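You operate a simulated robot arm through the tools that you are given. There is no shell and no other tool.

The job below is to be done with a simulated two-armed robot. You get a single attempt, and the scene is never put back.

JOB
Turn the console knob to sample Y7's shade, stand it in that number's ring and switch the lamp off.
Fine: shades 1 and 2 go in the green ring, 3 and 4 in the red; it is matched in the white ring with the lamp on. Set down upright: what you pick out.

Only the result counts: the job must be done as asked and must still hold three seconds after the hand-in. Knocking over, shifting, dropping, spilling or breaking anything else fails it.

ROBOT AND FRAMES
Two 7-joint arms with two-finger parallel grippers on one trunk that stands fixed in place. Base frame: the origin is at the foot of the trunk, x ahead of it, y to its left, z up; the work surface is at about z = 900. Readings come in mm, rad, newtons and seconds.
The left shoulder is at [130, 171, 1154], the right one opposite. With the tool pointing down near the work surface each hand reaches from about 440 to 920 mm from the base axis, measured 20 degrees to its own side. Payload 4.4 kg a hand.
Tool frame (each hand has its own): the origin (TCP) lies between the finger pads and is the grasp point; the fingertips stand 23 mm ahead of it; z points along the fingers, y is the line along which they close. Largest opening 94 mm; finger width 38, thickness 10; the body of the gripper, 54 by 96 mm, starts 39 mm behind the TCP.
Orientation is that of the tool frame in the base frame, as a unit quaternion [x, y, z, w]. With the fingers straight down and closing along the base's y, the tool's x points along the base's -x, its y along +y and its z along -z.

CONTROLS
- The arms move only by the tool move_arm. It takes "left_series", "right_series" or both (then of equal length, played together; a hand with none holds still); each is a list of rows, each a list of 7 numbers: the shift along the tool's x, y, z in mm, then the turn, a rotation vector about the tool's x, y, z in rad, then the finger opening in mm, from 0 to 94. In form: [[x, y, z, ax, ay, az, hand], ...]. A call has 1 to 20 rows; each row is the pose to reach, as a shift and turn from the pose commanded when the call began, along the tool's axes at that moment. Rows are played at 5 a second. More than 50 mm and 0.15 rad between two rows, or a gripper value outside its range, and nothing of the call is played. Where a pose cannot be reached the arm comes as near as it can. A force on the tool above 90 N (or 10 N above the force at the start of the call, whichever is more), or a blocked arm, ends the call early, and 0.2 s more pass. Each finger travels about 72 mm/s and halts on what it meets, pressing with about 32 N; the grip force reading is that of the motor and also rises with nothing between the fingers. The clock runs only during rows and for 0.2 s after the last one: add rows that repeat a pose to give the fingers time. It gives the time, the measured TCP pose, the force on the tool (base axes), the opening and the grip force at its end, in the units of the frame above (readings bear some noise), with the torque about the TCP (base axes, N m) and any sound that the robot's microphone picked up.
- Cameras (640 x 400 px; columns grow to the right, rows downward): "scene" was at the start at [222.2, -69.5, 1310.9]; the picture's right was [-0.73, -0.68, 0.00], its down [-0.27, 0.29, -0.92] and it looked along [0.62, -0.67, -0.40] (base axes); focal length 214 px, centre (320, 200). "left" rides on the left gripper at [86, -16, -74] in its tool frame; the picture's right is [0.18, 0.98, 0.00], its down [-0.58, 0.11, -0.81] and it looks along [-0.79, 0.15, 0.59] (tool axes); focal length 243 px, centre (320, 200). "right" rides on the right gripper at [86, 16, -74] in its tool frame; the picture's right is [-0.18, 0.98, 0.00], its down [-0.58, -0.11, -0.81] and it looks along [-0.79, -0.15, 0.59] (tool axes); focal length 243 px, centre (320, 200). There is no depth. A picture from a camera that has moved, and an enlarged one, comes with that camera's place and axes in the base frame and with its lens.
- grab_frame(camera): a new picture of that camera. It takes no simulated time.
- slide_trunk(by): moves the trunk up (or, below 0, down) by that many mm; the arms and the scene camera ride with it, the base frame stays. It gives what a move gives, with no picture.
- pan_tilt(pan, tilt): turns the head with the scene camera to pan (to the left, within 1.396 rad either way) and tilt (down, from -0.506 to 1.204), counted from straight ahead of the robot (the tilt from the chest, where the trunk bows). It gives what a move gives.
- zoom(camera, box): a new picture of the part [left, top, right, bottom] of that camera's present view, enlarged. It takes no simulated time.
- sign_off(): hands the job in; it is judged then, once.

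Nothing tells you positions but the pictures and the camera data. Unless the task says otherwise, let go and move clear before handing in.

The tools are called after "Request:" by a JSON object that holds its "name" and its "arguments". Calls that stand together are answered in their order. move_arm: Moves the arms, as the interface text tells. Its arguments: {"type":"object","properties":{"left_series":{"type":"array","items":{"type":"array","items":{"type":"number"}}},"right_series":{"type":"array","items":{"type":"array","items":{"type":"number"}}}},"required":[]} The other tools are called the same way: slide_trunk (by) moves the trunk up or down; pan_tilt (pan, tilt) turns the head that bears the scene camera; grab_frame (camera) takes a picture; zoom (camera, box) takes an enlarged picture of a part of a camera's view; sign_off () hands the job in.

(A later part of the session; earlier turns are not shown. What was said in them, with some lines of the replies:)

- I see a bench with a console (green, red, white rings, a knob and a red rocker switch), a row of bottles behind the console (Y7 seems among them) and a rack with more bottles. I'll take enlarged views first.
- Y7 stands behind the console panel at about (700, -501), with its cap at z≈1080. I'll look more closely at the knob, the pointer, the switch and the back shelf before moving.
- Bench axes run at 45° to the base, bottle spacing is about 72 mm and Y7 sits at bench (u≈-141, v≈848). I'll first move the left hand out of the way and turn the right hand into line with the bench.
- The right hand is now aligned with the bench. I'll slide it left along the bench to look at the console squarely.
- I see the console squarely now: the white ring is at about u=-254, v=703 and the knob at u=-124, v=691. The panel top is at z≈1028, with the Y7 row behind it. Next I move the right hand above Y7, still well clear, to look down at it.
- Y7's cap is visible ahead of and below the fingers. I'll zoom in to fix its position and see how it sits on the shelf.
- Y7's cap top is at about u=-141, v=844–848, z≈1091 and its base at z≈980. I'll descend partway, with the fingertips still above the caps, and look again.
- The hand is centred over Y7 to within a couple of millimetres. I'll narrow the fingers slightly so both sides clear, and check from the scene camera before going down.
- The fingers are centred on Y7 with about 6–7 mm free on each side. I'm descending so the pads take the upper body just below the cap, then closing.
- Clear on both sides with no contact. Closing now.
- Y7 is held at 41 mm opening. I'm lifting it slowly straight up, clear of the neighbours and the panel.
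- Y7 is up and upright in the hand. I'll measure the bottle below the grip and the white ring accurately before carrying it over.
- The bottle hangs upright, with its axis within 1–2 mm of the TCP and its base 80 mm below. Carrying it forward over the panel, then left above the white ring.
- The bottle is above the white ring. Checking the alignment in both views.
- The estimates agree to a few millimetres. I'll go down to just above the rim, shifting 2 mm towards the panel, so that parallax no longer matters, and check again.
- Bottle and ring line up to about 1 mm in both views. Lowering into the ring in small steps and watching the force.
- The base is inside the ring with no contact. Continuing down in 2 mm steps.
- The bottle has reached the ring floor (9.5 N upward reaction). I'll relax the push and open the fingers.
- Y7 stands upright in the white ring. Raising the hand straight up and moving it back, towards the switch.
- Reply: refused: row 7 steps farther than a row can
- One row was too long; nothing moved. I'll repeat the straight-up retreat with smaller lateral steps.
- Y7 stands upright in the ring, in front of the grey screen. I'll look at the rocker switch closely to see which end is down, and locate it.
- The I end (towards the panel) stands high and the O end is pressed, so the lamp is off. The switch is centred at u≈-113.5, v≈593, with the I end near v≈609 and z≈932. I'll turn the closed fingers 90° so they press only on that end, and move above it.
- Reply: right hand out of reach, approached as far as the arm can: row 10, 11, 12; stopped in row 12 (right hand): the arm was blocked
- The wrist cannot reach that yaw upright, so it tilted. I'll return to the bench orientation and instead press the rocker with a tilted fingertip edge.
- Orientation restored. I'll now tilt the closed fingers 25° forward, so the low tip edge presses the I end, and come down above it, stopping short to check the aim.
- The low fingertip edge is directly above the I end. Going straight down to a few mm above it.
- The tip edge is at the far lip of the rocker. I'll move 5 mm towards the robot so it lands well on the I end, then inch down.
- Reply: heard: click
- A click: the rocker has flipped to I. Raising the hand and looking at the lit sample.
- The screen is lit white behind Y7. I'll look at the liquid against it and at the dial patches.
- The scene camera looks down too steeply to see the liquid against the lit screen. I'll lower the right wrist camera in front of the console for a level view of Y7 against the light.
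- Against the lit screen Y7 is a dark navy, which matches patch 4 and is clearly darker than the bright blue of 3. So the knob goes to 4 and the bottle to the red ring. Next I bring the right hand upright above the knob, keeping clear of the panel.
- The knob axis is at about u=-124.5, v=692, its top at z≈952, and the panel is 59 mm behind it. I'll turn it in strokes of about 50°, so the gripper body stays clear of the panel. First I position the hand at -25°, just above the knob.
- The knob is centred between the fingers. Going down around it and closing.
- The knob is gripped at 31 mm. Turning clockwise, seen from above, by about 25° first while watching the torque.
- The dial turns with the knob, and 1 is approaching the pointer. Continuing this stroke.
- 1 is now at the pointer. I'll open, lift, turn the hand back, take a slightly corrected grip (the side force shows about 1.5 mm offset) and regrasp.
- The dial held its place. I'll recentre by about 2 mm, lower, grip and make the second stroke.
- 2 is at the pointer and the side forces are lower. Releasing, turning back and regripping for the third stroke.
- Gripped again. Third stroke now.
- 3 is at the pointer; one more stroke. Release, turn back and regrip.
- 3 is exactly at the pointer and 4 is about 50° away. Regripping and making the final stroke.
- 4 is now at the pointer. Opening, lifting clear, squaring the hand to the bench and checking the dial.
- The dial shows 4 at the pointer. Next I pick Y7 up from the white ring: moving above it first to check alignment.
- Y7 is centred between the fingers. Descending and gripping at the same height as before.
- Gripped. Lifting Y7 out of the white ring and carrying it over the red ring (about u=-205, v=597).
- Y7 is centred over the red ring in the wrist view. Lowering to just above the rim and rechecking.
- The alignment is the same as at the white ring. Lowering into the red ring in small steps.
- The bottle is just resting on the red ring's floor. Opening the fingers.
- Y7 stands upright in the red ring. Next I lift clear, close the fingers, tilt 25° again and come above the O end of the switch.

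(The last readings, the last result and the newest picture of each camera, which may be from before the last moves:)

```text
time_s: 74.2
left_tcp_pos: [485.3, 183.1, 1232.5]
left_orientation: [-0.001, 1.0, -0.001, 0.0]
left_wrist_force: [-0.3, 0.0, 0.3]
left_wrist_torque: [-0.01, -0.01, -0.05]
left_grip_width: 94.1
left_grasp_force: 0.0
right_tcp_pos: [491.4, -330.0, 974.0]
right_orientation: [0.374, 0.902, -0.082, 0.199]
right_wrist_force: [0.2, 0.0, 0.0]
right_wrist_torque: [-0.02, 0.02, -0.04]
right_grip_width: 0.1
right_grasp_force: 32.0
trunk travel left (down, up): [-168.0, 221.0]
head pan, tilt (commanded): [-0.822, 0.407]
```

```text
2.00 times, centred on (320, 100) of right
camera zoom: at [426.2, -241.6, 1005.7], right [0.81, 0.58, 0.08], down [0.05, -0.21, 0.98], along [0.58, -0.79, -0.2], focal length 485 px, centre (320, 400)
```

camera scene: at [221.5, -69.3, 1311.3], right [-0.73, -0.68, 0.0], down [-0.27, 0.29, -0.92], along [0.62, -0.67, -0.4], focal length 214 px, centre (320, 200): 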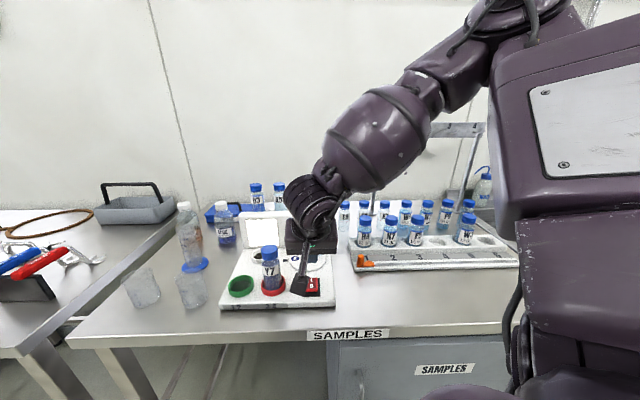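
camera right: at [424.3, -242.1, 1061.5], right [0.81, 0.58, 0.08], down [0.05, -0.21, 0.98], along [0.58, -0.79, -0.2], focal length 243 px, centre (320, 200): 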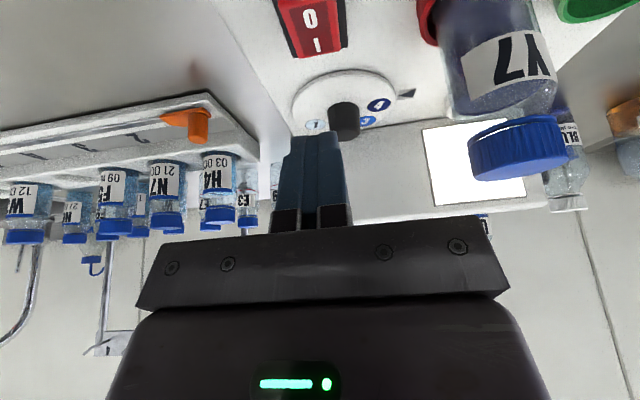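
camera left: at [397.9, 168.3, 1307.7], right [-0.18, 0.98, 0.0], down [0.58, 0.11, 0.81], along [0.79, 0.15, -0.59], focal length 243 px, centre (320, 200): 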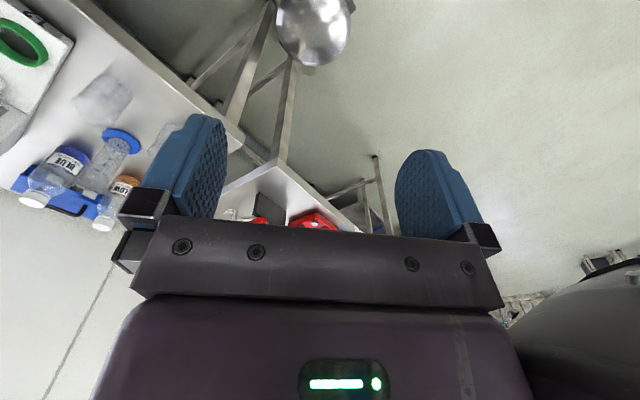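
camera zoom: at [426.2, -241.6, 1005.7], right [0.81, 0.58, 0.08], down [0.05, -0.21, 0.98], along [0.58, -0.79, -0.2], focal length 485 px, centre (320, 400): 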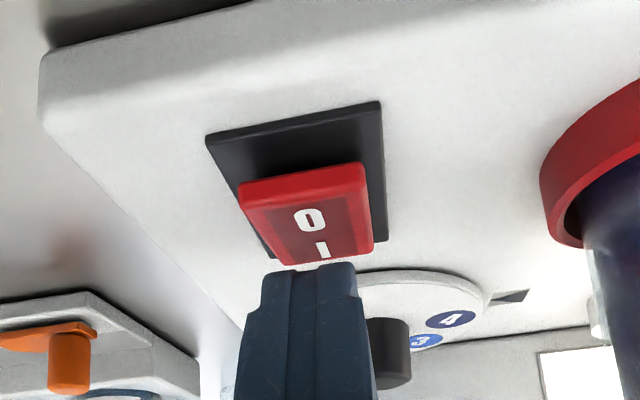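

The tip is above the O end. Inching down to press it.

Request:
{"name": "move_arm", "arguments": {"right_series": [[2.1, 0, 4.5, 0, 0, 0, 0], [3.8, 0, 8.2, 0, 0, 0, 0], [5.1, 0, 10.9, 0, 0, 0, 0], [5.1, 0, 10.9, 0, 0, 0, 0]]}}

Request:
{"name": "zoom", "arguments": {"camera": "scene", "box": [285, 250, 335, 310]}}

```text
time_s: 75.2
left_tcp_pos: [484.6, 184.4, 1232.1]
left_orientation: [0.0, 1.0, 0.0, 0.0]
left_wrist_force: [0.2, 0.4, 0.4]
left_wrist_torque: [0.04, 0.01, 0.01]
left_grip_width: 94.0
left_grasp_force: 0.0
right_tcp_pos: [491.7, -330.8, 962.3]
right_orientation: [0.375, 0.902, -0.083, 0.199]
right_wrist_force: [0.7, -0.5, -0.2]
right_wrist_torque: [0.02, -0.02, 0.0]
right_grip_width: 0.0
right_grasp_force: 32.4
trunk travel left (down, up): [-168.0, 221.0]
head pan, tilt (commanded): [-0.822, 0.407]
heard: click
```

```text
6.67 times, centred on (310, 280) of scene
camera zoom: at [222.1, -69.4, 1311.0], right [-0.73, -0.68, 0.0], down [-0.27, 0.29, -0.92], along [0.62, -0.67, -0.4], focal length 1430 px, centre (387, -333)
```

zoom: 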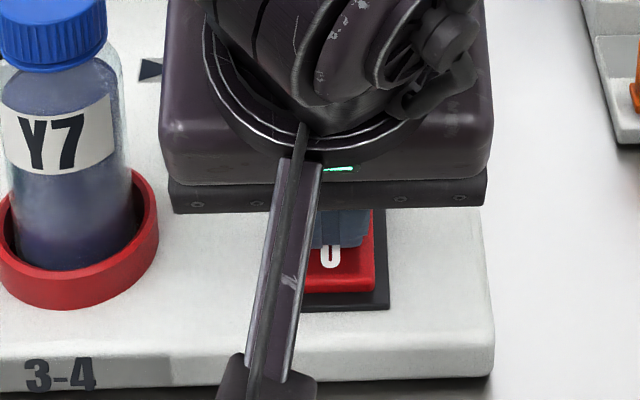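

A click: the switch has flipped back to O. Raising the hand straight up and checking everything.

Request:
{"name": "move_arm", "arguments": {"right_series": [[-8, 0, -18, 0, 0, 0, 0], [-27, 0, -58, 0, 0, 0, 0], [-46, 0, -98, 0, 0, 0, 0], [-65, 0, -139, 0, 0, 0, 0], [-84, 0, -180, 0, 0, 0, 0], [-99, 0, -213, 0, 0.145, 0, 0], [-99, 0, -213, 0, 0.29, 0, 0], [-99, 0, -213, 0, 0.436, 0, 0], [-99, 0, -213, 0, 0.436, 0, 0]]}}

Request:
{"name": "grab_frame", "arguments": {"camera": "scene"}}

Request:
{"name": "zoom", "arguments": {"camera": "scene", "box": [215, 205, 345, 315]}}

Request:
{"name": "grab_frame", "arguments": {"camera": "right"}}

```text
time_s: 77.2
left_tcp_pos: [484.3, 183.4, 1232.2]
left_orientation: [0.0, 1.0, 0.0, 0.0]
left_wrist_force: [-0.7, -0.3, 0.1]
left_wrist_torque: [0.01, 0.01, 0.0]
left_grip_width: 93.8
left_grasp_force: 0.1
right_tcp_pos: [493.0, -330.1, 1199.5]
right_orientation: [0.384, 0.923, 0.001, -0.001]
right_wrist_force: [-0.3, 0.5, 0.3]
right_wrist_torque: [-0.01, 0.02, -0.02]
right_grip_width: 0.0
right_grasp_force: 32.2
trunk travel left (down, up): [-168.0, 221.0]
head pan, tilt (commanded): [-0.822, 0.407]
```

```text
taken
camera scene: at [222.0, -69.4, 1311.0], right [-0.73, -0.68, 0.0], down [-0.27, 0.29, -0.92], along [0.62, -0.67, -0.4], focal length 214 px, centre (320, 200)
```

scene: 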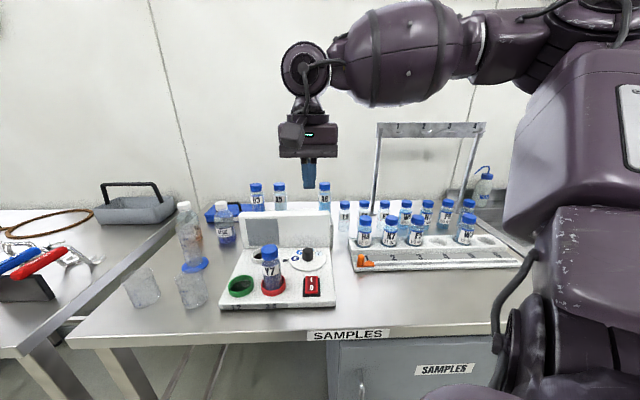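

```text
3.64 times, centred on (280, 260) of scene
camera zoom: at [222.0, -69.4, 1311.0], right [-0.73, -0.68, 0.0], down [-0.27, 0.29, -0.92], along [0.62, -0.67, -0.4], focal length 780 px, centre (466, -18)
```

zoom: 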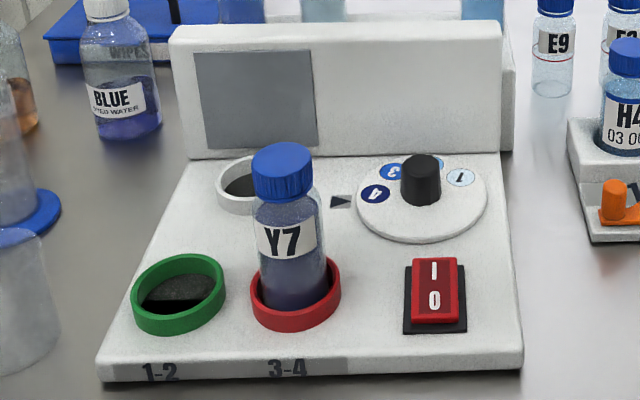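

```text
taken
camera right: at [443.2, -257.8, 1273.5], right [0.83, 0.56, 0.0], down [0.33, -0.49, 0.8], along [0.45, -0.66, -0.59], focal length 243 px, centre (320, 200)
```

right: 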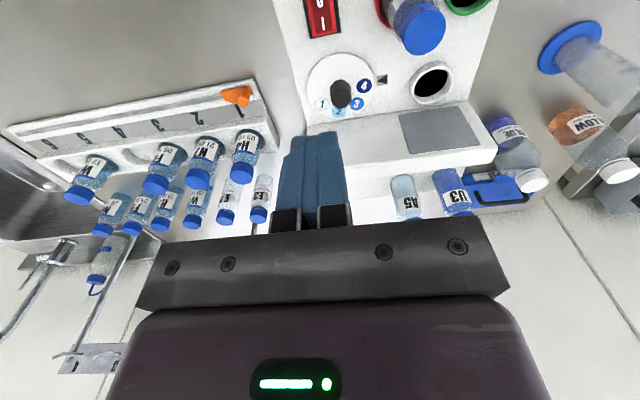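

Request:
{"name": "zoom", "arguments": {"camera": "right", "box": [290, 40, 410, 130]}}

Request:
{"name": "zoom", "arguments": {"camera": "scene", "box": [285, 235, 335, 305]}}

Request:
{"name": "zoom", "arguments": {"camera": "scene", "box": [330, 180, 530, 290]}}

```text
4.44 times, centred on (350, 85) of right
camera zoom: at [443.2, -257.8, 1273.5], right [0.83, 0.56, 0.0], down [0.33, -0.49, 0.8], along [0.45, -0.66, -0.59], focal length 1078 px, centre (187, 711)
```

zoom: 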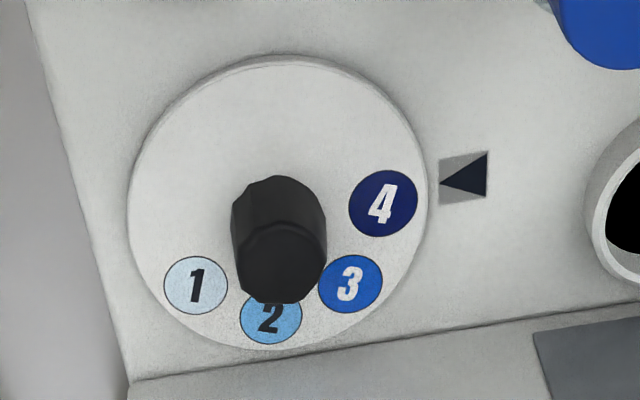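

```text
5.71 times, centred on (310, 270) of scene
camera zoom: at [222.0, -69.4, 1311.0], right [-0.73, -0.68, 0.0], down [-0.27, 0.29, -0.92], along [0.62, -0.67, -0.4], focal length 1226 px, centre (377, -200)
```

zoom: 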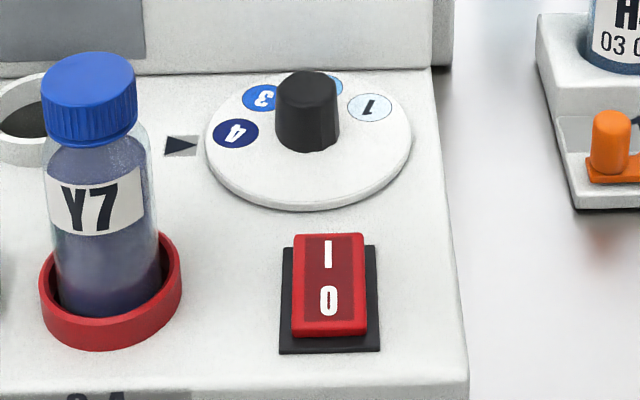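

```text
3.20 times, centred on (430, 235) of scene
camera zoom: at [222.0, -69.4, 1311.0], right [-0.73, -0.68, 0.0], down [-0.27, 0.29, -0.92], along [0.62, -0.67, -0.4], focal length 686 px, centre (-32, 88)
```

zoom: 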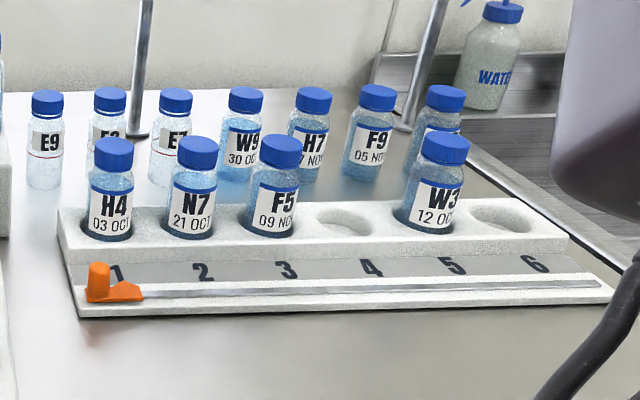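

Everything checks out: the screen is dark, the rocker is on O, 4 is at the pointer, Y7 stands upright in the red ring and the other items are untouched. I'll draw the hand a little farther away, look once more and then hand in.

Request:
{"name": "move_arm", "arguments": {"right_series": [[20, -20, -20, 0, 0, 0, 10], [40, -45, -40, 0, 0, 0, 20], [60, -75, -60, 0, 0, 0, 40], [60, -110, -60, 0, 0, 0, 40], [60, -110, -60, 0, 0, 0, 40], [60, -110, -60, 0, 0, 0, 40]]}}

Request:
{"name": "grab_frame", "arguments": {"camera": "scene"}}

Request:
{"name": "zoom", "arguments": {"camera": "scene", "box": [215, 175, 345, 315]}}

```text
time_s: 78.6
left_tcp_pos: [485.6, 184.3, 1231.7]
left_orientation: [0.0, 1.0, 0.0, -0.001]
left_wrist_force: [-0.7, 0.8, 0.2]
left_wrist_torque: [-0.02, 0.0, 0.02]
left_grip_width: 93.8
left_grasp_force: 0.0
right_tcp_pos: [372.4, -363.8, 1256.6]
right_orientation: [0.384, 0.924, -0.001, -0.001]
right_wrist_force: [0.0, 0.1, 0.1]
right_wrist_torque: [-0.01, -0.01, 0.0]
right_grip_width: 40.1
right_grasp_force: 0.0
trunk travel left (down, up): [-168.0, 221.0]
head pan, tilt (commanded): [-0.822, 0.407]
```

```text
taken
camera scene: at [222.4, -68.9, 1310.8], right [-0.73, -0.68, 0.0], down [-0.27, 0.29, -0.92], along [0.62, -0.67, -0.4], focal length 214 px, centre (320, 200)
```

scene: 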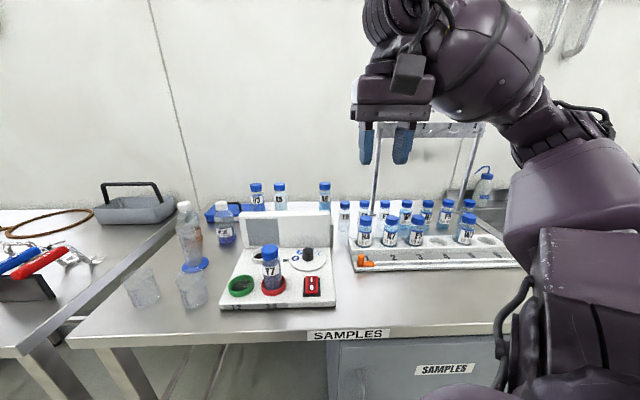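

```text
2.86 times, centred on (280, 245) of scene
camera zoom: at [222.4, -68.9, 1310.8], right [-0.73, -0.68, 0.0], down [-0.27, 0.29, -0.92], along [0.62, -0.67, -0.4], focal length 613 px, centre (434, 71)
```

zoom: 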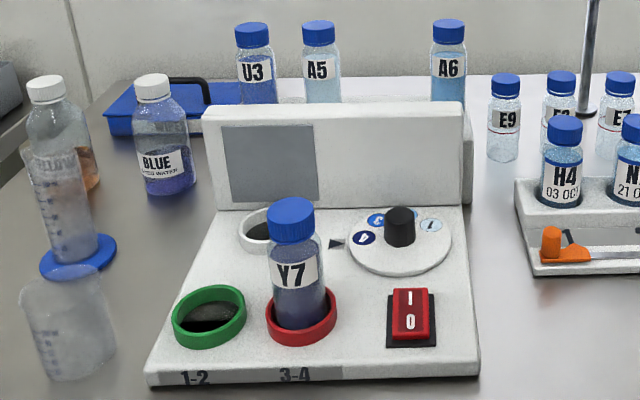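

The final view shows Y7 upright in the red ring, the dial at 4, the lamp off and both hands clear. Handing in.

Request:
{"name": "sign_off", "arguments": {}}

```text
The job is handed in.
```

I matched Y7 to shade 4, turned the knob to 4, stood Y7 in the red ring and switched the lamp off. I've handed the job in; no result has come back yet.

- **Shade:** I stood Y7 in the white ring and switched the lamp on. Against the lit screen it was a dark navy that matched patch 4 and was clearly darker than 3.
- **Knob:** the 4 on the dial is at the pointer, to within about 2 degrees by the camera views.
- **Y7:** it is upright in the red ring, the one for shades 3 and 4.
- **Lamp:** the switch is on O and the screen is dark.
- **Everything else:** nothing else looked moved or knocked over in the last picture, and both hands were clear of the console when I handed in.
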